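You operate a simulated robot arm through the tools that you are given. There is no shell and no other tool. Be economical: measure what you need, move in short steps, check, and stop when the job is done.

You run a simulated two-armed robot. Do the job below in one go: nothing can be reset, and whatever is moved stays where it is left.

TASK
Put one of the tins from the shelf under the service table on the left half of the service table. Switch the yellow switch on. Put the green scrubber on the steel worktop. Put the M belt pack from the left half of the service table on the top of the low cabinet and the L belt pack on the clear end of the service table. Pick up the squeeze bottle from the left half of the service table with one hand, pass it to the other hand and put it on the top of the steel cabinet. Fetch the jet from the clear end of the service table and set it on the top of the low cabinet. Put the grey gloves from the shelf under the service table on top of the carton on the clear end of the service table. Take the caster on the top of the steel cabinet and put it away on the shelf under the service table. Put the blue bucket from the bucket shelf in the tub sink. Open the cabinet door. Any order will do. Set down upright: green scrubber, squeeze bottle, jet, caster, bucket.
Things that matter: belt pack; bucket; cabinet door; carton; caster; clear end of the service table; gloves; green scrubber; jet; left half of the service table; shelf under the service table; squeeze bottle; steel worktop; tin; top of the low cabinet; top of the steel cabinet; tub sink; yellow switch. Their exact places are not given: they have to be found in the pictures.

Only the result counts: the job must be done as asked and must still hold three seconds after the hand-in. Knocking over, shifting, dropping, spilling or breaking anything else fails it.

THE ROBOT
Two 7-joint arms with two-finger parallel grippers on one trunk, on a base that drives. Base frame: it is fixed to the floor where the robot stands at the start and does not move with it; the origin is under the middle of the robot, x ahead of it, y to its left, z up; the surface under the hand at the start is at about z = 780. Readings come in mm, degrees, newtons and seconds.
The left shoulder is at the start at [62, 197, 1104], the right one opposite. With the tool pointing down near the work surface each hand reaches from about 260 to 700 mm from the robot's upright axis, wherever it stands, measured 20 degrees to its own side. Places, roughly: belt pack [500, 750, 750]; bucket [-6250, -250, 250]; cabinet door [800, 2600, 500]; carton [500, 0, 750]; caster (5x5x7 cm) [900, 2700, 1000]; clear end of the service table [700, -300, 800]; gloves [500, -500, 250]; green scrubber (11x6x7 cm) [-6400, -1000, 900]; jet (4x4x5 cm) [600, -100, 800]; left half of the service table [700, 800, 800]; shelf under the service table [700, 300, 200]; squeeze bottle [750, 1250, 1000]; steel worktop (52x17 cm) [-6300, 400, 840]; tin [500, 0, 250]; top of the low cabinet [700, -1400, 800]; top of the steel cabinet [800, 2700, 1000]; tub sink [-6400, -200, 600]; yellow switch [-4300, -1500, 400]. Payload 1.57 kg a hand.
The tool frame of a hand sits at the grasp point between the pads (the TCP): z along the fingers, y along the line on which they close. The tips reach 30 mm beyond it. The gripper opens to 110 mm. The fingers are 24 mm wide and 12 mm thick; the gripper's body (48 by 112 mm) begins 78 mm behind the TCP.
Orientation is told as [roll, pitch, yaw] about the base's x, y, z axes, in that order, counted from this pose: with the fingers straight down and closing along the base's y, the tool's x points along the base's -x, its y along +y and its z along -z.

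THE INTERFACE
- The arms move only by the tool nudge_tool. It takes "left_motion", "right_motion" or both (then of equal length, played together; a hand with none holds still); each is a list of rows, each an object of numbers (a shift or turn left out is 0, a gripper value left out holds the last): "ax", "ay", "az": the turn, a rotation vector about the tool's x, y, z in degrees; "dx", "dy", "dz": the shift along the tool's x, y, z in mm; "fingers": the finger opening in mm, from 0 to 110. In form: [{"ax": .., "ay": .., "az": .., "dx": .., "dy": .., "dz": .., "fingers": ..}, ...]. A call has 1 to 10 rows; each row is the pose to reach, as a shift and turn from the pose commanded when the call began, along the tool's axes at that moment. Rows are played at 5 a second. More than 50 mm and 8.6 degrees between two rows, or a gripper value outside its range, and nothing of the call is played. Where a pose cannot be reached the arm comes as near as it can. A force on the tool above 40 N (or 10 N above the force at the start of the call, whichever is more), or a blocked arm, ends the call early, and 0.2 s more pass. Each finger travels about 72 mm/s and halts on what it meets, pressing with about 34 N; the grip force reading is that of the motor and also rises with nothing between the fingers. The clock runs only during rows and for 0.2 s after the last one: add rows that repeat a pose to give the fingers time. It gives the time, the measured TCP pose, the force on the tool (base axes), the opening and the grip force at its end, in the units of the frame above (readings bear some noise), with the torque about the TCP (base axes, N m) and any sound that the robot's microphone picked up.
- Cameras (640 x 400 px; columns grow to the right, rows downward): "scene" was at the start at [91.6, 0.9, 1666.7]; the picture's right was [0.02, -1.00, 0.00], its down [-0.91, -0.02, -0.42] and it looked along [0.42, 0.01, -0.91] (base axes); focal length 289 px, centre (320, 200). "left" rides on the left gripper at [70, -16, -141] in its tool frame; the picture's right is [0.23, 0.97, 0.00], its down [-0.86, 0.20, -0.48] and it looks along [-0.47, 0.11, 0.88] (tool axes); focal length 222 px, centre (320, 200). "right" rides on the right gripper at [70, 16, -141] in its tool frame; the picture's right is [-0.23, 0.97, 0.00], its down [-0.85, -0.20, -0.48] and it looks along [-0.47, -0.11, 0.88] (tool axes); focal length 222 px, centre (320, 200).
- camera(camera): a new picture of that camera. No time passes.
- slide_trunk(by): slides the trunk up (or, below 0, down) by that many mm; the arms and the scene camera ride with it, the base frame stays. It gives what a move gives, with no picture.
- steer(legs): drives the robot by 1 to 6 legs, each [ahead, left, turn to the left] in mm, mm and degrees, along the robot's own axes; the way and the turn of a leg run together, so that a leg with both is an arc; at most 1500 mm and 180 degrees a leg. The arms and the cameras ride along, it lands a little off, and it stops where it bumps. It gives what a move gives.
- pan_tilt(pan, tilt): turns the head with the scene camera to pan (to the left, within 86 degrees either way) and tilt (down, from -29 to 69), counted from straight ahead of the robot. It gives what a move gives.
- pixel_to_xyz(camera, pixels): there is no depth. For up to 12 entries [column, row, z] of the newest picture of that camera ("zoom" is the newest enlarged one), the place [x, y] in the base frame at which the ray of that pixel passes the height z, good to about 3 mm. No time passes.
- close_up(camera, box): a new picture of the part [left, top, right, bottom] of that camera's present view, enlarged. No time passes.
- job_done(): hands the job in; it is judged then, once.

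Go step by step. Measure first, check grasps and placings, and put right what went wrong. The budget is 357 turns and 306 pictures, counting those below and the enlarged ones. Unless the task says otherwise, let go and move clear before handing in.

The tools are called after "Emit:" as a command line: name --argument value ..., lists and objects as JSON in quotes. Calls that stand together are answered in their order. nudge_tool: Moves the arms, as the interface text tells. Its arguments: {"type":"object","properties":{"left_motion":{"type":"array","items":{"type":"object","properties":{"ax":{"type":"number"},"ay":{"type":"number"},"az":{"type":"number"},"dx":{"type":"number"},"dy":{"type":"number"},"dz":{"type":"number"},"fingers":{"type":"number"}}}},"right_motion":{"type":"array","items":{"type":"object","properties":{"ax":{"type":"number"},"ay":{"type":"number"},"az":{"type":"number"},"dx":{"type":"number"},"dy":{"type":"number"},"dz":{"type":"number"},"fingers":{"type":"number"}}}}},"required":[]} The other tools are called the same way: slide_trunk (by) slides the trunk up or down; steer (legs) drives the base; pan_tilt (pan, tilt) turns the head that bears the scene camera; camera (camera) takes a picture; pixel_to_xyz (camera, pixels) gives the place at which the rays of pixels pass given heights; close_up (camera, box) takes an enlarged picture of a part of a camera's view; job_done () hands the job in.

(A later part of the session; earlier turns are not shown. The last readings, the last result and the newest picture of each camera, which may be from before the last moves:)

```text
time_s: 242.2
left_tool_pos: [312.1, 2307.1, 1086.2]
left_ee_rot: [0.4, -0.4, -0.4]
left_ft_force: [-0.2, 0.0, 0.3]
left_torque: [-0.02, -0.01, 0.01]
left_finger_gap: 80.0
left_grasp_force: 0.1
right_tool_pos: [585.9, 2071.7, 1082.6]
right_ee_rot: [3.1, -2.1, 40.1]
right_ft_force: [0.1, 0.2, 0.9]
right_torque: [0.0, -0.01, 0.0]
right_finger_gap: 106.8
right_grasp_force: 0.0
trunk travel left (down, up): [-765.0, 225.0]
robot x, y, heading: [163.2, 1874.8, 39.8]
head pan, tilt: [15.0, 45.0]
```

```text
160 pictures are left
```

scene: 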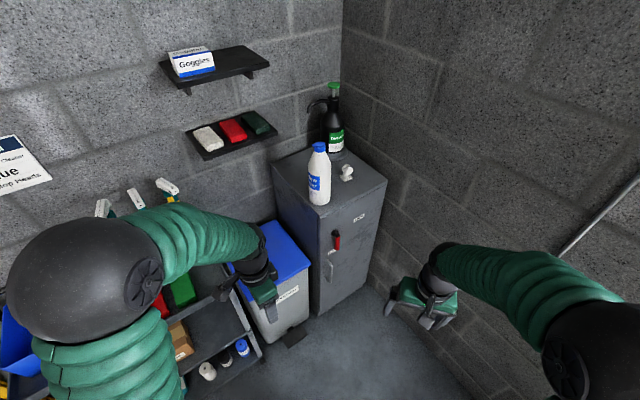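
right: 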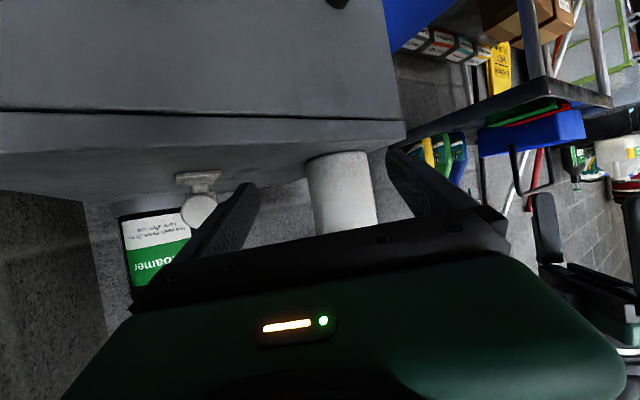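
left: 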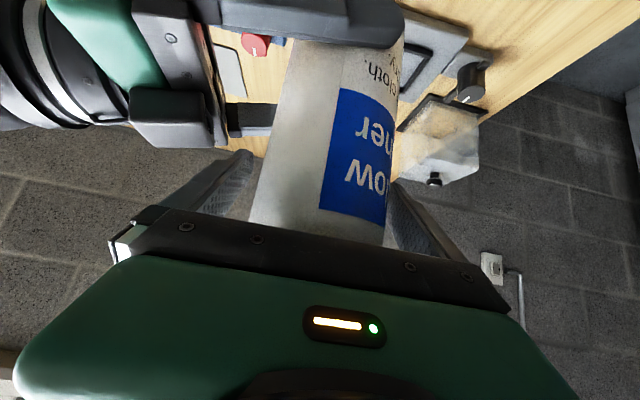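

Both arms are neutral. Move the right hand outward, bring the left hand to centre, then drive so it stands in front of the caster.

Emit:
nudge_tool --right_motion '[{"dy": -40}, {"dy": -80}, {"dy": -120}, {"dy": -160}, {"dy": -200}, {"dy": -200}, {"dy": -200}]' --left_motion '[{"dx": 0}, {"dx": -40, "dy": -20}, {"dx": -80, "dy": -40}, {"dx": -120, "dy": -58}, {"dx": -160, "dy": -78}, {"dx": -200, "dy": -97}, {"dx": -238, "dy": -116}]'

Emit:
steer --legs '[[390, 96, -5]]'

Emit:
camera --camera "scene"

Emit:
camera --camera "left"

```text
time_s: 243.8
left_tool_pos: [552.7, 2189.4, 1087.6]
left_ee_rot: [0.5, -0.2, -0.4]
left_ft_force: [0.6, -0.6, 0.2]
left_torque: [0.04, -0.02, -0.02]
left_finger_gap: 79.8
left_grasp_force: 0.1
right_tool_pos: [717.3, 1920.2, 1069.3]
right_ee_rot: [3.2, -1.8, 40.2]
right_ft_force: [0.3, -0.1, -0.3]
right_torque: [0.01, 0.03, -0.01]
right_finger_gap: 107.0
right_grasp_force: 0.0
trunk travel left (down, up): [-765.0, 225.0]
robot x, y, heading: [166.7, 1874.9, 39.7]
head pan, tilt: [15.0, 45.0]
```

```text
time_s: 246.3
left_tool_pos: [826.5, 2435.5, 1088.6]
left_ee_rot: [0.4, -0.6, -5.4]
left_ft_force: [-0.2, -0.1, -0.2]
left_torque: [0.02, -0.08, 0.0]
left_finger_gap: 80.1
left_grasp_force: 0.1
right_tool_pos: [965.9, 2151.2, 1074.5]
right_ee_rot: [3.0, -2.1, 35.2]
right_ft_force: [-0.2, 0.2, 0.1]
right_torque: [-0.03, 0.05, -0.01]
right_finger_gap: 107.1
right_grasp_force: 0.0
trunk travel left (down, up): [-765.0, 225.0]
robot x, y, heading: [416.5, 2152.3, 34.8]
head pan, tilt: [15.0, 45.0]
```

```text
159 pictures are left
```

scene: 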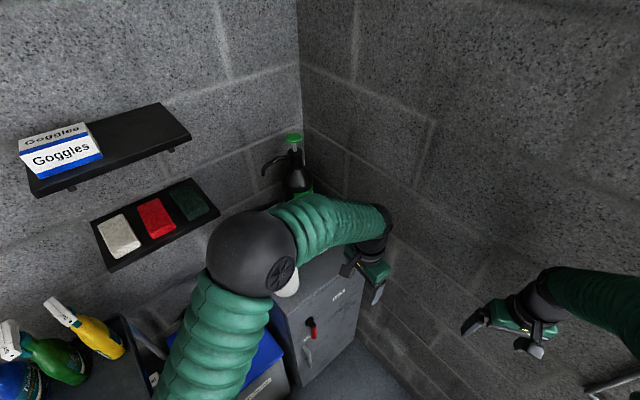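

```text
158 pictures are left
```

left: 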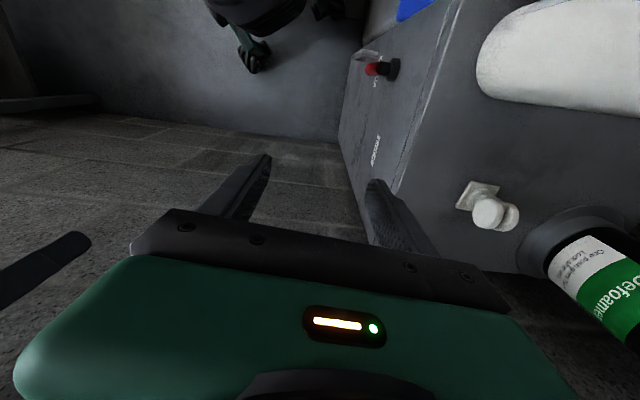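

Emit:
pixel_to_xyz --camera "left" --pixels '[[495, 212, 1010], [474, 195, 972], [460, 182, 972], [488, 211, 1015], [510, 216, 1015]]'

Emit:
close_up --camera "left" --box '[420, 150, 560, 250]'

```text
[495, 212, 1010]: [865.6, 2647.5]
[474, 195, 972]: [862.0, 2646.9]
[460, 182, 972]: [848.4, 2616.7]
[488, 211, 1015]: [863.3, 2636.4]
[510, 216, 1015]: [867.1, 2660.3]
```

```text
4.00 times, centred on (490, 200) of left
```

zoom: 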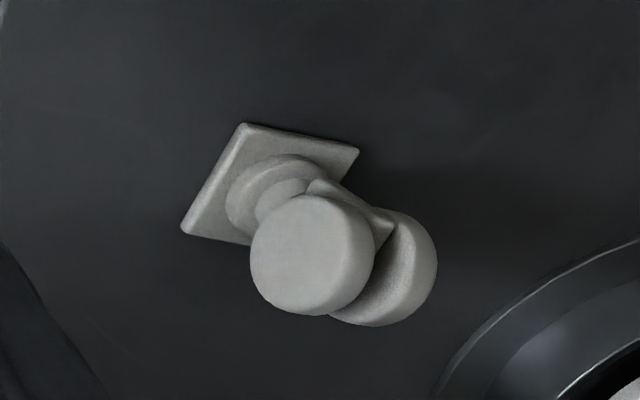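

Camera housing would come close to the bottle at this yaw; rotate the hand to yaw ≈80° (closing along x) before moving in.

Emit:
nudge_tool --left_motion '[{"az": -8.5}, {"az": -17}, {"az": -25.5}, {"az": -34}, {"az": -42.5}, {"az": -51}, {"az": -59.5}, {"az": -68}, {"az": -76.5}, {"az": -85}]'

Emit:
nudge_tool --left_motion '[{"dx": -40}, {"dx": -80}, {"dx": -120}, {"dx": -150}]'

Emit:
camera --camera "left"

Emit:
camera --camera "scene"

```text
time_s: 248.5
left_tool_pos: [820.3, 2443.0, 1089.0]
left_ee_rot: [-0.9, 0.1, 79.8]
left_ft_force: [-0.6, -0.4, -0.3]
left_torque: [-0.01, -0.01, 0.02]
left_finger_gap: 80.2
left_grasp_force: 0.1
right_tool_pos: [959.3, 2158.5, 1074.8]
right_ee_rot: [2.4, -2.1, 35.2]
right_ft_force: [-0.1, 0.1, 1.3]
right_torque: [0.01, 0.01, 0.01]
right_finger_gap: 107.1
right_grasp_force: 0.0
trunk travel left (down, up): [-765.0, 225.0]
robot x, y, heading: [417.1, 2152.9, 34.6]
head pan, tilt: [15.0, 45.0]
```

```text
time_s: 249.5
left_tool_pos: [848.1, 2592.1, 1088.4]
left_ee_rot: [-0.8, 0.2, 79.5]
left_ft_force: [0.3, 0.2, -0.1]
left_torque: [-0.01, -0.01, 0.02]
left_finger_gap: 79.9
left_grasp_force: 0.1
right_tool_pos: [960.1, 2160.3, 1075.1]
right_ee_rot: [2.4, -2.0, 35.2]
right_ft_force: [0.4, 0.9, -0.6]
right_torque: [0.0, -0.01, 0.0]
right_finger_gap: 107.1
right_grasp_force: 0.0
trunk travel left (down, up): [-765.0, 225.0]
robot x, y, heading: [417.8, 2150.3, 34.6]
head pan, tilt: [15.0, 45.0]
```

```text
156 pictures are left
```

left: 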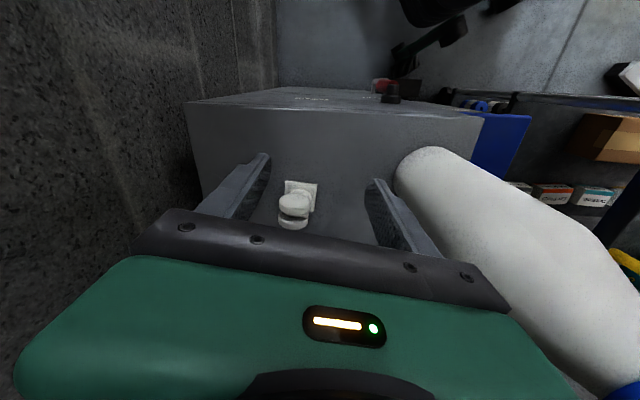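

```text
155 pictures are left
```

scene: 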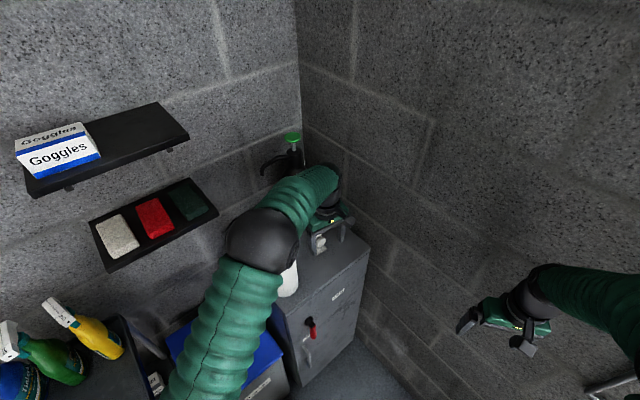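

The left forearm passes right over the bottle – too risky. Retreat the left arm and use the right arm from the front instead.

Emit:
nudge_tool --left_motion '[{"dx": 40}, {"dx": 80}, {"dx": 120}, {"dx": 150}, {"dx": 150, "az": 8}, {"dx": 150, "az": 16}, {"dx": 150, "az": 24}, {"dx": 150, "az": 32}, {"dx": 150, "az": 40}, {"dx": 150, "az": 45}]'

Emit:
steer --legs '[[-150, 0, 0]]'

Emit:
camera --camera "scene"

```text
time_s: 251.7
left_tool_pos: [820.2, 2443.0, 1088.8]
left_ee_rot: [-0.7, -0.6, 34.5]
left_ft_force: [0.3, 0.0, -1.4]
left_torque: [0.0, 0.03, -0.01]
left_finger_gap: 79.9
left_grasp_force: 0.0
right_tool_pos: [960.5, 2159.8, 1075.6]
right_ee_rot: [2.4, -2.2, 35.1]
right_ft_force: [0.0, 0.5, -0.6]
right_torque: [0.01, 0.02, 0.0]
right_finger_gap: 106.9
right_grasp_force: 0.0
trunk travel left (down, up): [-765.0, 225.0]
robot x, y, heading: [417.7, 2152.9, 34.4]
head pan, tilt: [15.0, 45.0]
```

```text
time_s: 253.1
left_tool_pos: [690.9, 2368.9, 1087.0]
left_ee_rot: [-1.2, -0.4, 34.7]
left_ft_force: [-0.7, -0.6, 0.4]
left_torque: [-0.05, -0.04, 0.0]
left_finger_gap: 80.2
left_grasp_force: 0.1
right_tool_pos: [831.7, 2085.5, 1075.6]
right_ee_rot: [1.9, -1.9, 35.2]
right_ft_force: [-1.0, -0.2, -0.1]
right_torque: [-0.01, -0.03, 0.0]
right_finger_gap: 107.0
right_grasp_force: 0.0
trunk travel left (down, up): [-765.0, 225.0]
robot x, y, heading: [290.6, 2070.8, 34.4]
head pan, tilt: [15.0, 45.0]
```

```text
154 pictures are left
```

scene: 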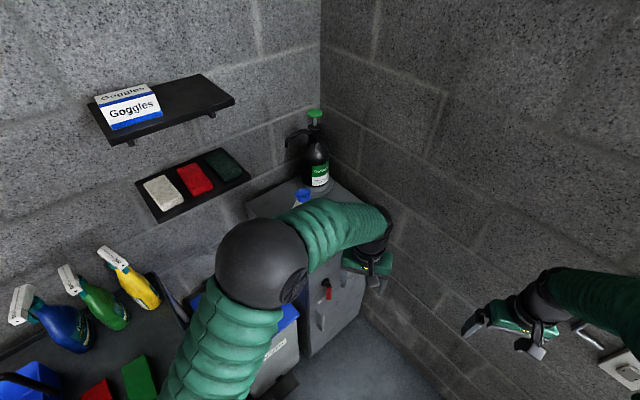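

Emit:
nudge_tool --left_motion '[{"dx": 14, "dy": 40}, {"dx": 28, "dy": 80}, {"dx": 42, "dy": 120}, {"dx": 56, "dy": 160}, {"dx": 70, "dy": 200}, {"dx": 84, "dy": 240}, {"dx": 98, "dy": 280}, {"dx": 98, "dy": 280}, {"dx": 98, "dy": 280}]' --right_motion '[{"dy": 0}, {"dy": 40, "az": -7, "fingers": 90}, {"dy": 80, "az": -14}, {"dy": 120, "az": -21}, {"dy": 160, "az": -28}, {"dy": 200, "az": -35}, {"dy": 240, "az": -42}, {"dy": 280, "az": -49}, {"dy": 320, "dx": -10, "az": -55}]'

Emit:
camera --camera "scene"

```text
time_s: 255.1
left_tool_pos: [455.3, 2533.4, 1083.6]
left_ee_rot: [-0.7, -0.6, 34.5]
left_ft_force: [0.7, -1.1, 0.0]
left_torque: [-0.02, 0.0, -0.02]
left_finger_gap: 80.1
left_grasp_force: 0.0
right_tool_pos: [657.0, 2340.6, 1089.8]
right_ee_rot: [-0.3, -3.1, 90.3]
right_ft_force: [0.7, 0.0, -0.3]
right_torque: [-0.03, 0.0, 0.02]
right_finger_gap: 89.9
right_grasp_force: 0.0
trunk travel left (down, up): [-765.0, 225.0]
robot x, y, heading: [295.0, 2066.7, 34.5]
head pan, tilt: [15.0, 45.0]
```

```text
153 pictures are left
```

scene: 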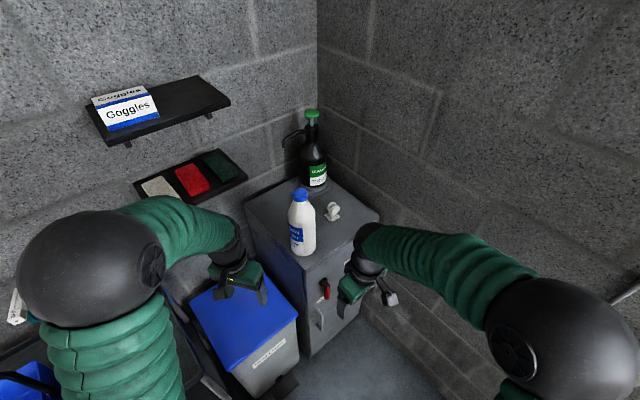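

Tuck left a bit, drive (236,28), putting the right hand in front of the caster.

Emit:
nudge_tool --left_motion '[{"dx": 30}, {"dx": 60}]'

Emit:
steer --legs '[[236, 28, 0]]'

Emit:
camera --camera "right"

Emit:
camera --camera "scene"

```text
time_s: 255.7
left_tool_pos: [401.2, 2502.4, 1082.2]
left_ee_rot: [-0.8, -0.6, 34.7]
left_ft_force: [-0.1, -0.2, 0.6]
left_torque: [0.03, -0.03, -0.01]
left_finger_gap: 80.0
left_grasp_force: 0.0
right_tool_pos: [653.1, 2343.4, 1089.4]
right_ee_rot: [-0.5, -3.1, 90.3]
right_ft_force: [-0.4, -1.1, -0.7]
right_torque: [-0.01, -0.02, 0.0]
right_finger_gap: 90.2
right_grasp_force: 0.0
trunk travel left (down, up): [-765.0, 225.0]
robot x, y, heading: [290.9, 2070.0, 34.6]
head pan, tilt: [15.0, 45.0]
```

```text
time_s: 257.5
left_tool_pos: [552.5, 2597.5, 1077.9]
left_ee_rot: [-1.9, -0.9, 35.0]
left_ft_force: [0.0, -0.2, -0.3]
left_torque: [0.06, 0.02, 0.01]
left_finger_gap: 80.0
left_grasp_force: 0.0
right_tool_pos: [804.9, 2437.1, 1091.6]
right_ee_rot: [-1.5, -2.2, 90.5]
right_ft_force: [1.3, -0.2, 0.1]
right_torque: [0.06, 0.01, -0.03]
right_finger_gap: 90.3
right_grasp_force: 0.0
trunk travel left (down, up): [-765.0, 225.0]
robot x, y, heading: [461.1, 2143.6, 34.9]
head pan, tilt: [15.0, 45.0]
stopped in leg 1: the robot was blocked; the commanded pose is now the measured one
```

```text
152 pictures are left
```

right: 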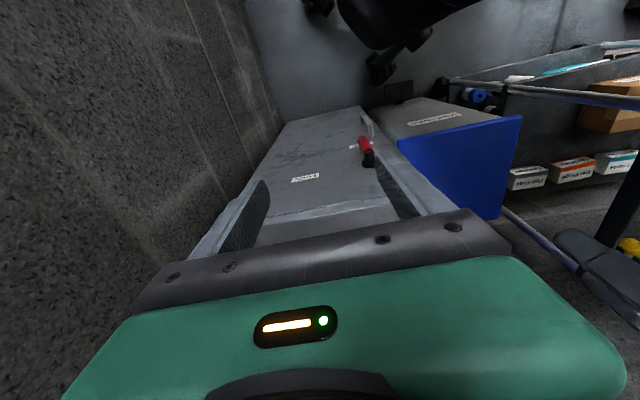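

```text
151 pictures are left
```

scene: 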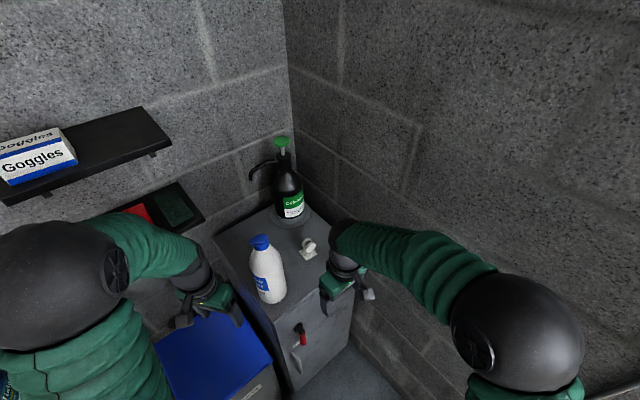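

The base was blocked; look at right side elbow and down at the base front.

Emit:
pan_tilt --pan -45 --tilt 45

Emit:
camera --camera "scene"

Emit:
pan_tilt --pan 15 --tilt 68

Emit:
camera --camera "scene"

```text
time_s: 258.8
left_tool_pos: [552.5, 2603.6, 1075.4]
left_ee_rot: [-2.1, -0.8, 35.0]
left_ft_force: [0.3, -0.9, 0.0]
left_torque: [0.02, 0.02, -0.03]
left_finger_gap: 79.7
left_grasp_force: 0.0
right_tool_pos: [802.7, 2444.0, 1090.5]
right_ee_rot: [-1.4, -1.9, 90.5]
right_ft_force: [0.5, -0.3, 0.1]
right_torque: [0.01, -0.01, -0.03]
right_finger_gap: 90.2
right_grasp_force: 0.0
trunk travel left (down, up): [-765.0, 225.0]
robot x, y, heading: [459.7, 2148.8, 34.9]
head pan, tilt: [-45.0, 45.0]
```

```text
150 pictures are left
```

scene: 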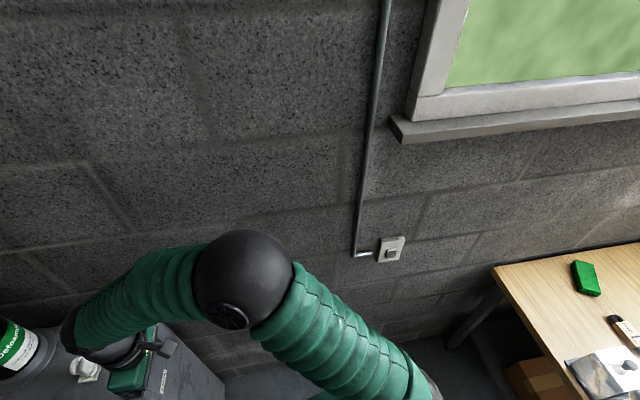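

```text
time_s: 260.1
left_tool_pos: [552.9, 2605.5, 1075.4]
left_ee_rot: [-2.2, -0.8, 35.0]
left_ft_force: [-0.6, -0.2, -0.6]
left_torque: [0.0, -0.01, 0.02]
left_finger_gap: 80.0
left_grasp_force: 0.1
right_tool_pos: [803.6, 2445.6, 1089.4]
right_ee_rot: [-1.5, -1.9, 90.6]
right_ft_force: [-0.7, 0.3, -0.4]
right_torque: [0.0, 0.0, 0.0]
right_finger_gap: 90.0
right_grasp_force: 0.1
trunk travel left (down, up): [-765.0, 225.0]
robot x, y, heading: [461.8, 2150.2, 35.0]
head pan, tilt: [15.0, 68.0]
```

```text
149 pictures are left
```

scene: 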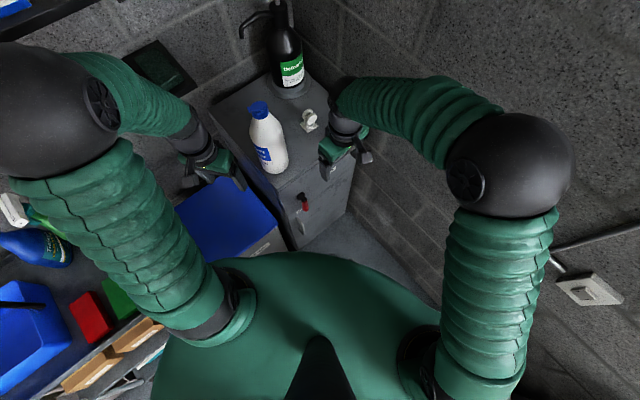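

Emit:
pixel_to_xyz --camera "scene" --pixels '[[510, 165, 1200], [510, 165, 1300], [575, 165, 1250], [245, 258, 700], [290, 240, 0], [130, 300, 900], [150, 330, 500]]'

```text
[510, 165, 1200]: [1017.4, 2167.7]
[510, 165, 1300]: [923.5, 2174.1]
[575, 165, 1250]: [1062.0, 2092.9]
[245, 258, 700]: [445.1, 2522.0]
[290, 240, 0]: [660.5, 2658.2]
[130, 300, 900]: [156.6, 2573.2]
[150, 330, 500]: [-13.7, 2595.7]
```

The right elbow probably touched the wall. Back off and use the yaw‑88°/pitch −45° side approach that worked for the bottle.

Emit:
steer --legs '[[-180, 0, 5]]'

Emit:
nudge_tool --right_motion '[{"az": -6}, {"az": -12}, {"az": -18}, {"az": -24}, {"az": -30}, {"az": -34}]'

Emit:
nudge_tool --right_motion '[{"dy": -20, "ay": -5}, {"dy": -40, "ay": -10}, {"dy": -60, "ay": -15}, {"dy": -80, "ay": -20}, {"dy": -100, "ay": -25}, {"dy": -120, "ay": -30}, {"dy": -140, "ay": -35}, {"dy": -160, "ay": -40}, {"dy": -170, "ay": -45}]'

Emit:
pan_tilt --pan 10 --tilt 48

Emit:
camera --camera "scene"

```text
time_s: 261.6
left_tool_pos: [368.7, 2506.9, 1071.3]
left_ee_rot: [-2.5, -0.6, 39.8]
left_ft_force: [-0.3, -0.4, 0.0]
left_torque: [0.0, 0.01, 0.0]
left_finger_gap: 80.3
left_grasp_force: 0.0
right_tool_pos: [633.1, 2370.3, 1088.1]
right_ee_rot: [-1.5, -1.6, 95.3]
right_ft_force: [-0.8, 1.1, -0.2]
right_torque: [0.01, 0.0, 0.01]
right_finger_gap: 90.0
right_grasp_force: 0.0
trunk travel left (down, up): [-765.0, 225.0]
robot x, y, heading: [317.2, 2037.9, 39.6]
head pan, tilt: [15.0, 68.0]
```

```text
time_s: 263.0
left_tool_pos: [369.3, 2501.0, 1073.8]
left_ee_rot: [-2.2, -0.7, 39.8]
left_ft_force: [-0.5, 0.5, -0.3]
left_torque: [-0.01, 0.02, 0.02]
left_finger_gap: 79.9
left_grasp_force: 0.0
right_tool_pos: [632.6, 2365.4, 1089.6]
right_ee_rot: [-2.3, -0.7, 129.4]
right_ft_force: [0.0, 1.0, -0.1]
right_torque: [-0.01, -0.01, -0.03]
right_finger_gap: 90.0
right_grasp_force: 0.1
trunk travel left (down, up): [-765.0, 225.0]
robot x, y, heading: [314.3, 2036.7, 39.8]
head pan, tilt: [15.0, 68.0]
```

```text
time_s: 265.0
left_tool_pos: [370.2, 2501.9, 1074.5]
left_ee_rot: [-2.2, -0.8, 39.8]
left_ft_force: [0.0, 0.4, -0.8]
left_torque: [0.01, 0.01, -0.01]
left_finger_gap: 80.0
left_grasp_force: 0.1
right_tool_pos: [767.1, 2469.3, 1096.9]
right_ee_rot: [-3.3, -45.9, 131.5]
right_ft_force: [0.8, 0.0, 0.5]
right_torque: [0.02, 0.01, 0.03]
right_finger_gap: 90.0
right_grasp_force: 0.1
trunk travel left (down, up): [-765.0, 225.0]
robot x, y, heading: [320.0, 2041.0, 39.6]
head pan, tilt: [15.0, 68.0]
```

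```text
time_s: 265.9
left_tool_pos: [369.3, 2500.8, 1075.3]
left_ee_rot: [-2.2, -0.8, 39.8]
left_ft_force: [0.1, -0.1, 0.2]
left_torque: [0.02, -0.02, -0.02]
left_finger_gap: 80.2
left_grasp_force: 0.0
right_tool_pos: [764.8, 2470.2, 1096.8]
right_ee_rot: [-3.5, -45.7, 131.7]
right_ft_force: [-0.1, -0.2, 0.7]
right_torque: [0.03, -0.01, 0.0]
right_finger_gap: 90.0
right_grasp_force: 0.1
trunk travel left (down, up): [-765.0, 225.0]
robot x, y, heading: [318.5, 2038.2, 39.5]
head pan, tilt: [10.0, 48.0]
```

```text
148 pictures are left
```

scene: 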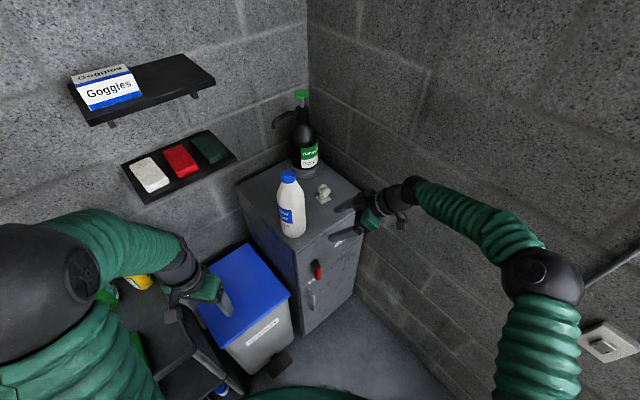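

Emit:
pixel_to_xyz --camera "scene" --pixels '[[540, 280, 1200], [540, 280, 1100], [580, 280, 1150], [324, 193, 1015], [323, 200, 972], [605, 345, 1100]]'

```text
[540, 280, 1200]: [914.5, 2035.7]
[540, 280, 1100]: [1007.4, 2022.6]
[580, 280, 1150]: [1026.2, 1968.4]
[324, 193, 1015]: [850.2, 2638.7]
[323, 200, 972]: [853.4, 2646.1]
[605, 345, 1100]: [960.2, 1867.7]
```

The bump was likely the low base against the bin, so I need more distance. Plan: heading ≈70°, right arm straight ahead, vertical. First unpitch the right hand and move it right.

Emit:
nudge_tool --right_motion '[{"dy": 20, "ay": 5}, {"dy": 40, "ay": 10}, {"dy": 60, "ay": 15}, {"dy": 80, "ay": 20}, {"dy": 100, "ay": 25}, {"dy": 120, "ay": 30}, {"dy": 140, "ay": 35}, {"dy": 155, "ay": 40}, {"dy": 170, "ay": 45.5}]'

Emit:
nudge_tool --right_motion '[{"dx": 25, "az": 7.5}, {"dx": 50, "az": 15}, {"dx": 75, "az": 22.5}, {"dx": 100, "az": 30}, {"dx": 125, "az": 37.5}, {"dx": 150, "az": 45}, {"dx": 170, "az": 52.5}, {"dx": 190, "az": 60}]' --left_motion '[{}, {}, {}, {"dy": -30, "dx": -10}, {"dy": -60, "dx": -20}, {"dy": -90, "dx": -30}, {"dy": -120, "dx": -40}, {"dy": -150, "dx": -50}]'

Emit:
camera --camera "scene"

```text
time_s: 267.9
left_tool_pos: [367.8, 2501.4, 1074.9]
left_ee_rot: [-2.4, -1.0, 39.7]
left_ft_force: [0.1, 0.4, -0.2]
left_torque: [0.05, 0.0, 0.02]
left_finger_gap: 80.0
left_grasp_force: 0.0
right_tool_pos: [633.4, 2364.2, 1091.2]
right_ee_rot: [-2.5, -0.2, 129.2]
right_ft_force: [-0.3, -0.2, 0.8]
right_torque: [-0.03, 0.02, -0.01]
right_finger_gap: 90.0
right_grasp_force: 0.0
trunk travel left (down, up): [-765.0, 225.0]
robot x, y, heading: [318.7, 2038.3, 39.8]
head pan, tilt: [10.0, 48.0]
```

```text
time_s: 269.6
left_tool_pos: [504.4, 2416.9, 1081.2]
left_ee_rot: [-2.1, -0.8, 39.7]
left_ft_force: [-0.8, -0.1, 1.3]
left_torque: [0.02, 0.0, -0.01]
left_finger_gap: 79.9
left_grasp_force: 0.0
right_tool_pos: [754.7, 2213.2, 1087.5]
right_ee_rot: [-0.7, -2.1, 69.2]
right_ft_force: [0.5, 0.3, 0.4]
right_torque: [0.0, 0.02, -0.01]
right_finger_gap: 90.1
right_grasp_force: 0.0
trunk travel left (down, up): [-765.0, 225.0]
robot x, y, heading: [320.0, 2040.1, 39.6]
head pan, tilt: [10.0, 48.0]
```

```text
147 pictures are left
```

scene: 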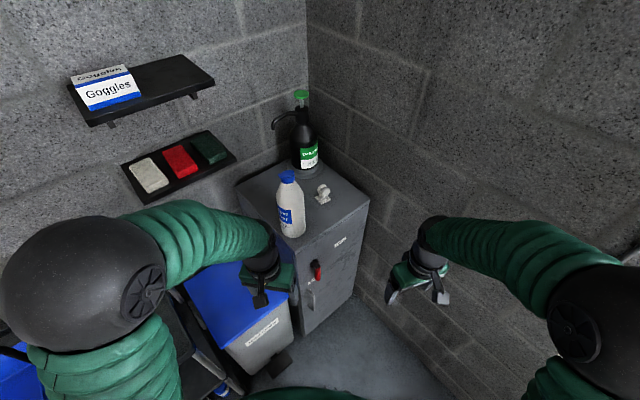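

Turn to heading 70° and shift right 202/ahead 116.

Emit:
steer --legs '[[0, 0, 30.4], [116, -202, 0]]'

Emit:
pan_tilt --pan -5 --tilt 48

Emit:
camera --camera "scene"

Emit:
camera --camera "right"

```text
time_s: 272.9
left_tool_pos: [521.0, 2497.4, 1080.0]
left_ee_rot: [-2.4, -0.9, 69.6]
left_ft_force: [-0.6, 0.4, -0.7]
left_torque: [-0.01, -0.05, -0.01]
left_finger_gap: 80.2
left_grasp_force: 0.1
right_tool_pos: [840.1, 2447.1, 1090.7]
right_ee_rot: [-1.1, -2.0, 99.0]
right_ft_force: [0.2, -0.7, 0.8]
right_torque: [0.04, 0.0, 0.0]
right_finger_gap: 90.0
right_grasp_force: 0.0
trunk travel left (down, up): [-765.0, 225.0]
robot x, y, heading: [553.2, 2075.7, 69.3]
head pan, tilt: [10.0, 48.0]
```

```text
time_s: 273.6
left_tool_pos: [524.2, 2497.5, 1079.8]
left_ee_rot: [-2.2, -1.0, 69.7]
left_ft_force: [-0.2, 0.1, 0.0]
left_torque: [0.01, 0.01, 0.0]
left_finger_gap: 80.1
left_grasp_force: 0.0
right_tool_pos: [843.7, 2444.7, 1090.2]
right_ee_rot: [-1.0, -2.2, 99.1]
right_ft_force: [-0.2, -0.1, -0.5]
right_torque: [-0.03, -0.02, 0.02]
right_finger_gap: 90.0
right_grasp_force: 0.1
trunk travel left (down, up): [-765.0, 225.0]
robot x, y, heading: [551.3, 2077.2, 69.3]
head pan, tilt: [-5.0, 48.0]
```

```text
146 pictures are left
```

scene: 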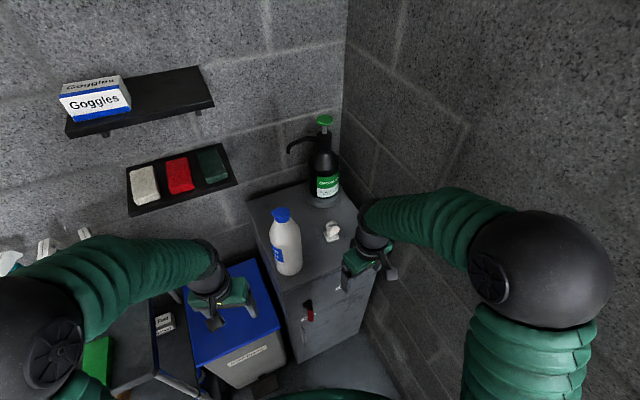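

```text
145 pictures are left
```

right: 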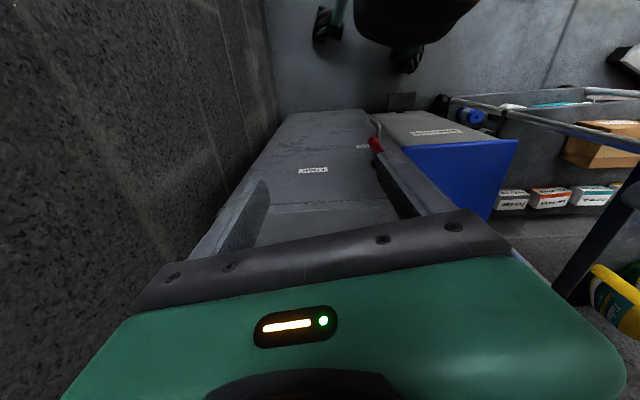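

Clear path. Move the right hand over the caster.

Emit:
nudge_tool --right_motion '[{"dx": -40, "dy": -9}, {"dx": -80, "dy": -18}, {"dx": -120, "dy": -27}, {"dx": -160, "dy": -35}, {"dx": -196, "dy": -42}]'

Emit:
camera --camera "right"

Emit:
close_up --camera "scene" --box '[240, 150, 420, 280]'

```text
time_s: 274.9
left_tool_pos: [526.3, 2498.5, 1078.0]
left_ee_rot: [-2.3, -0.8, 69.6]
left_ft_force: [0.9, 0.3, 0.8]
left_torque: [-0.01, -0.02, -0.03]
left_finger_gap: 80.2
left_grasp_force: 0.0
right_tool_pos: [855.8, 2647.6, 1096.5]
right_ee_rot: [-0.9, -2.1, 99.2]
right_ft_force: [0.9, 0.1, 0.3]
right_torque: [-0.02, -0.01, -0.01]
right_finger_gap: 90.0
right_grasp_force: 0.0
trunk travel left (down, up): [-765.0, 225.0]
robot x, y, heading: [552.7, 2075.0, 69.1]
head pan, tilt: [-5.0, 48.0]
```

```text
144 pictures are left
```

right: 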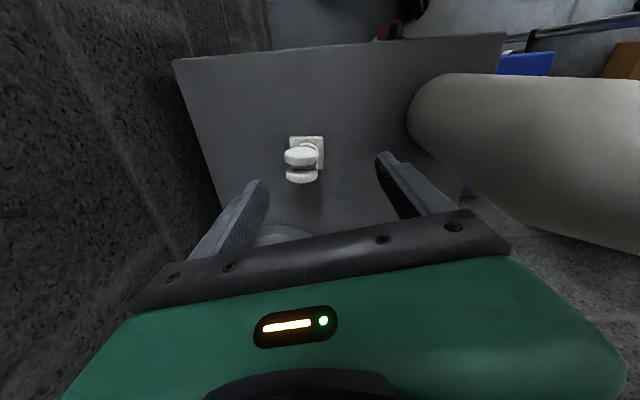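

```text
3.08 times, centred on (330, 215) of scene
```

zoom: 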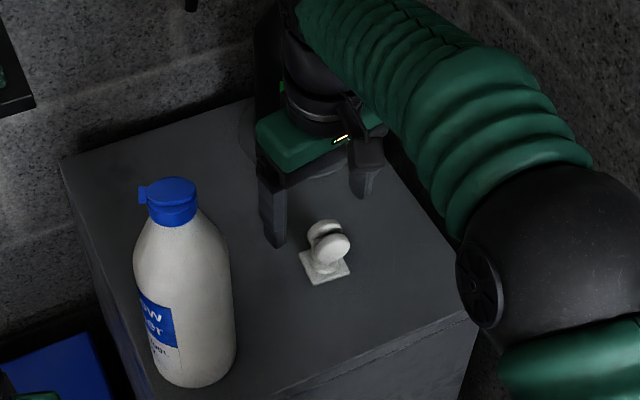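

Emit:
pixel_to_xyz --camera "right" --pixels '[[301, 165, 1017], [304, 143, 972], [302, 157, 1017], [302, 177, 1017]]'

```text
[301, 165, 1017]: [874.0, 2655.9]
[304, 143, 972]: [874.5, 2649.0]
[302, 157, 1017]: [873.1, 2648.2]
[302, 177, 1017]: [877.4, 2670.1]
```

Shift −17 in tool y, then descend to ~1010.

Emit:
nudge_tool --right_motion '[{"dx": -2, "dy": -9}, {"dx": -4, "dy": -17}, {"dx": -4, "dy": -17, "dz": 30}, {"dx": -4, "dy": -17, "dz": 60}, {"dx": -4, "dy": -17, "dz": 80}, {"dx": -4, "dy": -17, "dz": 85}]'

Emit:
camera --camera "right"

```text
time_s: 276.2
left_tool_pos: [526.4, 2497.1, 1080.2]
left_ee_rot: [-2.2, -0.9, 69.6]
left_ft_force: [0.4, -0.6, -0.4]
left_torque: [0.0, 0.01, -0.02]
left_finger_gap: 80.0
left_grasp_force: 0.1
right_tool_pos: [871.9, 2656.1, 1014.3]
right_ee_rot: [-0.8, -2.2, 99.2]
right_ft_force: [-0.4, 0.4, -0.1]
right_torque: [0.02, 0.05, 0.01]
right_finger_gap: 90.0
right_grasp_force: 0.1
trunk travel left (down, up): [-765.0, 225.0]
robot x, y, heading: [552.7, 2073.0, 69.1]
head pan, tilt: [-5.0, 48.0]
```

```text
142 pictures are left
```

right: 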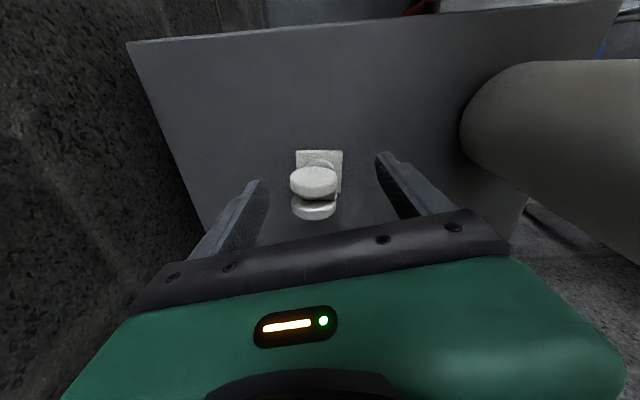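

Aligned. Close.

Emit:
nudge_tool --right_motion '[{"dz": 3}, {"dz": 3, "fingers": 60}, {"dz": 3, "fingers": 30}, {"dz": 3, "fingers": 15}, {"dz": 3, "fingers": 15}, {"dz": 3, "fingers": 15}]'

Emit:
nudge_tool --right_motion '[{"dz": -20}, {"dz": -50}, {"dz": -90}]'

Emit:
camera --camera "right"

```text
time_s: 277.6
left_tool_pos: [526.2, 2498.1, 1081.6]
left_ee_rot: [-2.3, -1.0, 69.5]
left_ft_force: [0.0, -0.5, 0.2]
left_torque: [-0.01, 0.01, 0.01]
left_finger_gap: 80.1
left_grasp_force: 0.0
right_tool_pos: [871.2, 2656.3, 1011.7]
right_ee_rot: [-0.8, -2.3, 99.1]
right_ft_force: [-0.2, -0.5, 0.2]
right_torque: [0.04, -0.04, -0.01]
right_finger_gap: 36.7
right_grasp_force: 34.2
trunk travel left (down, up): [-765.0, 225.0]
robot x, y, heading: [551.3, 2074.0, 69.1]
head pan, tilt: [-5.0, 48.0]
```

```text
time_s: 278.4
left_tool_pos: [525.1, 2496.1, 1080.4]
left_ee_rot: [-2.2, -0.9, 69.5]
left_ft_force: [1.4, 1.4, -0.1]
left_torque: [0.0, 0.0, -0.03]
left_finger_gap: 80.4
left_grasp_force: 0.0
right_tool_pos: [869.4, 2653.0, 1101.0]
right_ee_rot: [-0.8, -2.2, 99.1]
right_ft_force: [0.2, -0.3, -1.0]
right_torque: [0.01, 0.01, 0.0]
right_finger_gap: 36.4
right_grasp_force: 34.1
trunk travel left (down, up): [-765.0, 225.0]
robot x, y, heading: [550.1, 2074.7, 69.6]
head pan, tilt: [-5.0, 48.0]
```

```text
141 pictures are left
```

right: 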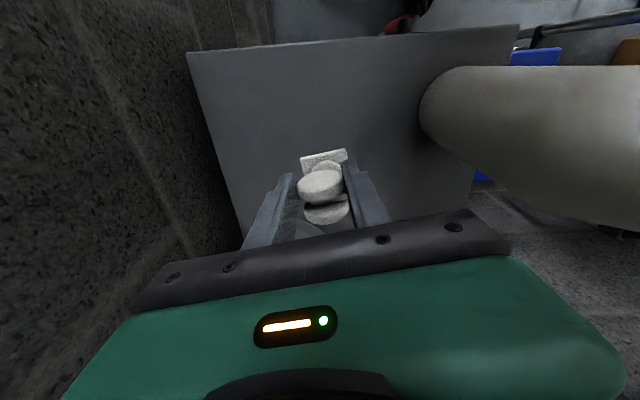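

Caster gripped (36 mm), plate facing down. Retract it and back away; then inspect the door handle.

Emit:
nudge_tool --right_motion '[{"dx": 40}, {"dx": 80}, {"dx": 120}, {"dx": 160}, {"dx": 200}, {"dx": 230}]'

Emit:
steer --legs '[[-250, 100, 0]]'

Emit:
pan_tilt --pan -15 --tilt 45

Emit:
camera --camera "scene"

Emit:
close_up --camera "scene" --box '[240, 100, 420, 280]'

```text
time_s: 279.9
left_tool_pos: [526.2, 2496.3, 1081.0]
left_ee_rot: [-2.1, -1.0, 69.6]
left_ft_force: [-0.2, -0.2, 0.0]
left_torque: [0.02, 0.0, 0.0]
left_finger_gap: 79.8
left_grasp_force: 0.1
right_tool_pos: [908.4, 2424.6, 1092.2]
right_ee_rot: [-0.9, -2.2, 99.0]
right_ft_force: [0.1, 0.2, -0.5]
right_torque: [-0.01, 0.02, 0.0]
right_finger_gap: 36.8
right_grasp_force: 34.0
trunk travel left (down, up): [-765.0, 225.0]
robot x, y, heading: [551.7, 2075.9, 69.3]
head pan, tilt: [-5.0, 48.0]
```

```text
time_s: 281.8
left_tool_pos: [348.1, 2298.6, 1081.7]
left_ee_rot: [-2.0, -0.8, 69.3]
left_ft_force: [0.5, 0.1, 0.3]
left_torque: [0.0, 0.05, -0.01]
left_finger_gap: 80.0
left_grasp_force: 0.1
right_tool_pos: [730.1, 2226.2, 1090.0]
right_ee_rot: [-0.7, -2.2, 98.8]
right_ft_force: [0.3, 0.7, -0.9]
right_torque: [-0.05, 0.02, -0.02]
right_finger_gap: 37.1
right_grasp_force: 34.0
trunk travel left (down, up): [-765.0, 225.0]
robot x, y, heading: [367.3, 1877.6, 68.8]
head pan, tilt: [-5.0, 48.0]
```

```text
time_s: 282.5
left_tool_pos: [345.8, 2297.3, 1082.1]
left_ee_rot: [-2.1, -0.9, 69.2]
left_ft_force: [0.2, -0.4, -0.1]
left_torque: [0.02, -0.03, 0.02]
left_finger_gap: 79.8
left_grasp_force: 0.0
right_tool_pos: [726.4, 2224.3, 1091.3]
right_ee_rot: [-0.9, -2.4, 98.9]
right_ft_force: [0.0, -0.2, -1.1]
right_torque: [-0.02, 0.0, 0.01]
right_finger_gap: 36.4
right_grasp_force: 34.2
trunk travel left (down, up): [-765.0, 225.0]
robot x, y, heading: [372.1, 1875.4, 68.8]
head pan, tilt: [-15.0, 45.0]
```

```text
140 pictures are left
```

scene: 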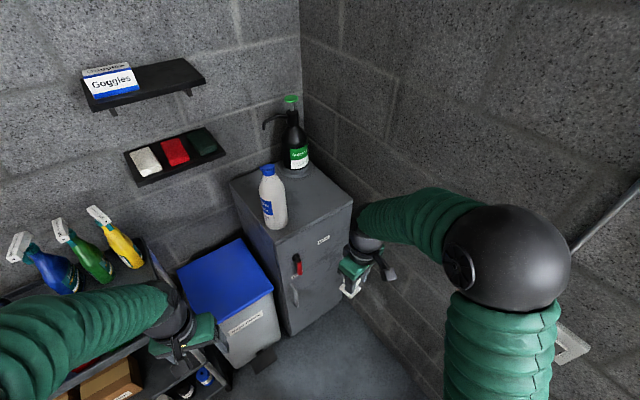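

```text
2.22 times, centred on (330, 190) of scene
```

zoom: 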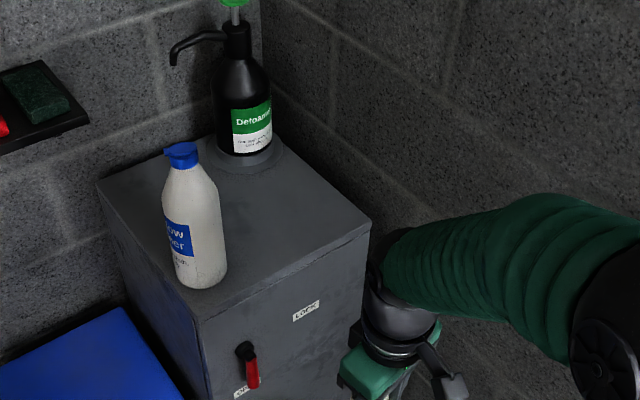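

Emit:
close_up --camera "scene" --box '[260, 230, 360, 330]'

Emit:
pixel_to_xyz --camera "scene" --pixels '[[280, 242, 967], [352, 202, 967], [294, 278, 800], [296, 305, 700], [297, 258, 870], [291, 336, 20]]'

```text
4.00 times, centred on (310, 280) of scene
```

zoom: 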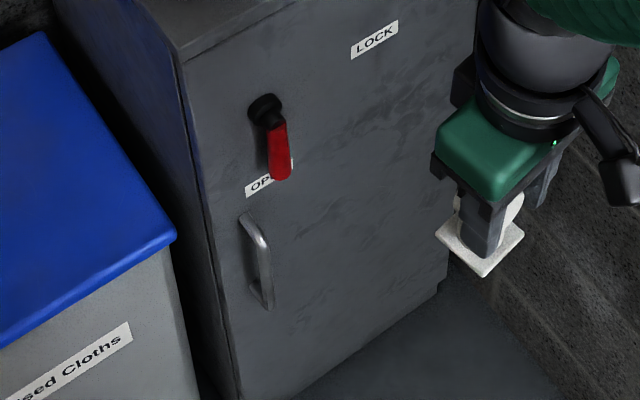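

```text
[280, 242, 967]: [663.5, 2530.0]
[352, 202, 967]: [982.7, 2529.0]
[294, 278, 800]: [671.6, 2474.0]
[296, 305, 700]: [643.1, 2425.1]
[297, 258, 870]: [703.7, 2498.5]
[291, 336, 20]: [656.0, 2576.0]
```

Emit:
pixel_to_xyz --camera "zoom" --pixels '[[252, 222, 800], [252, 222, 760], [252, 222, 720], [266, 295, 680], [266, 295, 640], [266, 295, 600], [262, 105, 900], [262, 105, 860], [281, 175, 800], [281, 175, 840]]'

```text
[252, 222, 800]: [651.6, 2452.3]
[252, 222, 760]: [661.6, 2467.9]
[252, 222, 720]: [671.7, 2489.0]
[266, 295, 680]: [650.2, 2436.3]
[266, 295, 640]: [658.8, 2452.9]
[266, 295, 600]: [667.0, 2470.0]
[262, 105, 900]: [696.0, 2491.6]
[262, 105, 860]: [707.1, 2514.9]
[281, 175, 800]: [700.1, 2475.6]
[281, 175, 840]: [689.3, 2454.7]
```

Handle bar at ≈(680,2500), z 530–700; lever is at OPEN. Lower trunk, tuck right hand, reposition and pitch the left hand.

Emit:
steer --legs '[[-29, -152, -9]]'

Emit:
slide_trunk --by -265

Emit:
nudge_tool --right_motion '[{"dx": -4, "dy": 34}, {"dx": -8, "dy": 68}, {"dx": -12, "dy": 101}, {"dx": -16, "dy": 134}]'

Emit:
nudge_tool --left_motion '[{"dx": -26, "ay": -4, "ax": 0.5, "fingers": 70}, {"dx": -52, "ay": -8, "ax": 1}, {"dx": -80, "ay": -13, "ax": 1.5}, {"dx": -108, "ay": -19, "ax": 2}, {"dx": -136, "ay": -26, "ax": 2}, {"dx": -162, "ay": -33, "ax": 2}, {"dx": -186, "ay": -41, "ax": 2}, {"dx": -205, "ay": -49, "ax": 2}, {"dx": -216, "ay": -55, "ax": 2}]'

Emit:
camera --camera "scene"

```text
time_s: 283.9
left_tool_pos: [513.8, 2217.0, 1077.3]
left_ee_rot: [-3.2, -0.7, 60.5]
left_ft_force: [0.1, 0.6, 0.3]
left_torque: [-0.06, -0.09, 0.0]
left_finger_gap: 79.8
left_grasp_force: 0.1
right_tool_pos: [878.3, 2086.9, 1095.6]
right_ee_rot: [-1.7, -1.7, 89.9]
right_ft_force: [-1.5, 0.6, -0.5]
right_torque: [-0.07, -0.03, 0.0]
right_finger_gap: 36.7
right_grasp_force: 33.8
trunk travel left (down, up): [-765.0, 225.0]
robot x, y, heading: [487.8, 1788.6, 60.0]
head pan, tilt: [-15.0, 45.0]
```

```text
time_s: 286.6
left_tool_pos: [533.5, 2201.6, 816.3]
left_ee_rot: [-1.8, -1.0, 60.4]
left_ft_force: [0.7, -1.0, 0.6]
left_torque: [-0.01, 0.06, 0.03]
left_finger_gap: 79.9
left_grasp_force: 0.0
right_tool_pos: [900.1, 2072.0, 826.8]
right_ee_rot: [-0.5, -2.4, 90.0]
right_ft_force: [-0.1, 0.1, -0.1]
right_torque: [-0.01, 0.0, -0.04]
right_finger_gap: 36.8
right_grasp_force: 34.6
trunk travel left (down, up): [-500.0, 490.0]
robot x, y, heading: [492.3, 1790.7, 60.0]
head pan, tilt: [-15.0, 45.0]
```

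```text
time_s: 287.6
left_tool_pos: [530.2, 2205.2, 816.4]
left_ee_rot: [-1.9, -1.1, 60.6]
left_ft_force: [-0.2, 0.5, -0.3]
left_torque: [0.0, 0.0, 0.0]
left_finger_gap: 80.2
left_grasp_force: 0.0
right_tool_pos: [761.6, 2088.4, 826.7]
right_ee_rot: [-0.8, -2.4, 89.8]
right_ft_force: [-0.1, 0.2, -1.4]
right_torque: [-0.03, -0.02, -0.03]
right_finger_gap: 36.9
right_grasp_force: 33.5
trunk travel left (down, up): [-500.0, 490.0]
robot x, y, heading: [488.2, 1788.9, 59.9]
head pan, tilt: [-15.0, 45.0]
```

```text
time_s: 289.6
left_tool_pos: [637.6, 2391.3, 819.5]
left_ee_rot: [-6.6, -55.9, 65.1]
left_ft_force: [-1.3, -0.2, 0.1]
left_torque: [-0.01, 0.02, 0.01]
left_finger_gap: 69.9
left_grasp_force: 0.1
right_tool_pos: [762.7, 2089.3, 827.2]
right_ee_rot: [-0.8, -2.5, 90.0]
right_ft_force: [-0.8, 0.4, -0.7]
right_torque: [-0.03, -0.03, -0.04]
right_finger_gap: 36.8
right_grasp_force: 34.0
trunk travel left (down, up): [-500.0, 490.0]
robot x, y, heading: [491.6, 1789.2, 60.1]
head pan, tilt: [-15.0, 45.0]
```

```text
137 pictures are left
```

scene: 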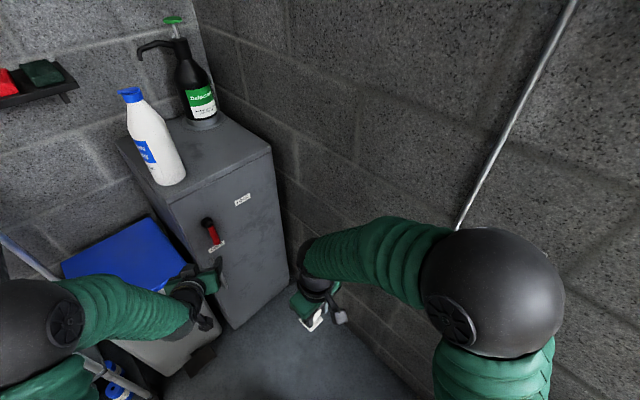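

Lower the trunk 175 so the left hand is at handle height, then view with the left camera.

Emit:
slide_trunk --by -175

Emit:
camera --camera "left"

Emit:
camera --camera "scene"

```text
time_s: 291.5
left_tool_pos: [637.4, 2390.0, 646.3]
left_ee_rot: [-6.5, -55.8, 64.9]
left_ft_force: [0.0, 0.4, -0.3]
left_torque: [0.0, 0.0, 0.01]
left_finger_gap: 70.1
left_grasp_force: 0.1
right_tool_pos: [762.3, 2088.7, 650.1]
right_ee_rot: [-0.8, -2.4, 89.9]
right_ft_force: [0.4, 0.3, 0.4]
right_torque: [0.0, -0.03, -0.02]
right_finger_gap: 36.7
right_grasp_force: 34.1
trunk travel left (down, up): [-325.0, 665.0]
robot x, y, heading: [487.8, 1787.3, 60.1]
head pan, tilt: [-15.0, 45.0]
```

```text
136 pictures are left
```

left: 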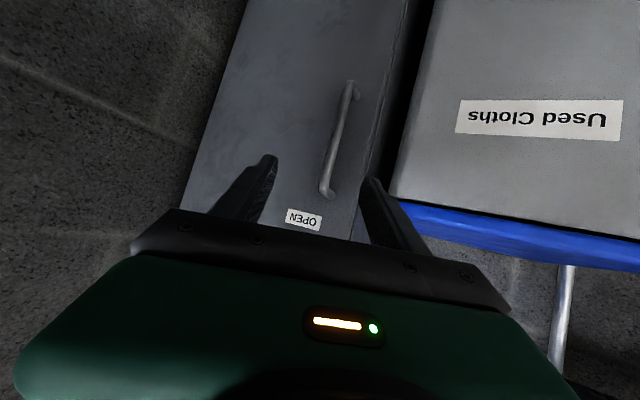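

```text
135 pictures are left
```

scene: 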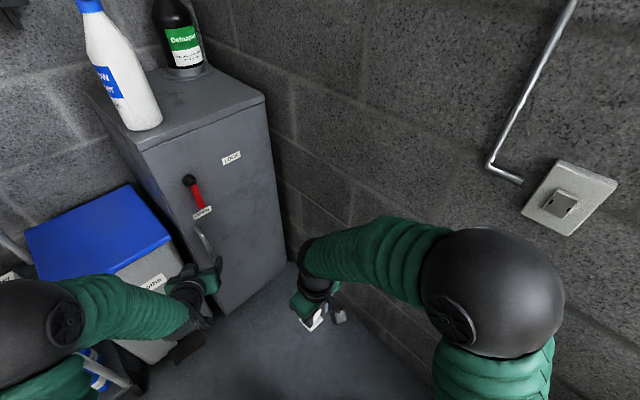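

Rotate the left hand's yaw by +20° so that it faces the door squarely.

Emit:
nudge_tool --left_motion '[{"ax": -5.5, "az": -3.7}, {"ax": -11, "az": -7.5}, {"ax": -16.6, "az": -11.2}, {"ax": -16.6, "az": -11.2, "dy": -15}, {"ax": -16.6, "az": -11.2, "dy": -28}]'

Emit:
camera --camera "left"

```text
time_s: 292.7
left_tool_pos: [659.8, 2377.1, 646.0]
left_ee_rot: [-5.9, -54.6, 84.4]
left_ft_force: [-0.6, -0.4, -0.4]
left_torque: [0.03, 0.01, -0.01]
left_finger_gap: 70.1
left_grasp_force: 0.1
right_tool_pos: [763.0, 2088.0, 650.6]
right_ee_rot: [-0.7, -2.5, 89.9]
right_ft_force: [-0.7, -0.4, -0.8]
right_torque: [0.0, 0.02, -0.02]
right_finger_gap: 36.5
right_grasp_force: 34.0
trunk travel left (down, up): [-325.0, 665.0]
robot x, y, heading: [489.0, 1791.6, 60.0]
head pan, tilt: [-15.0, 45.0]
```

```text
134 pictures are left
```

left: 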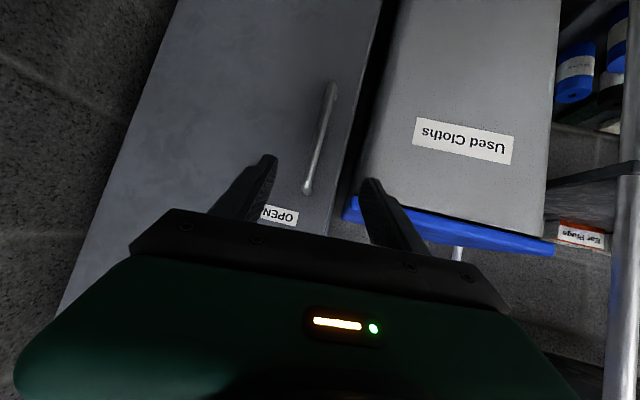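

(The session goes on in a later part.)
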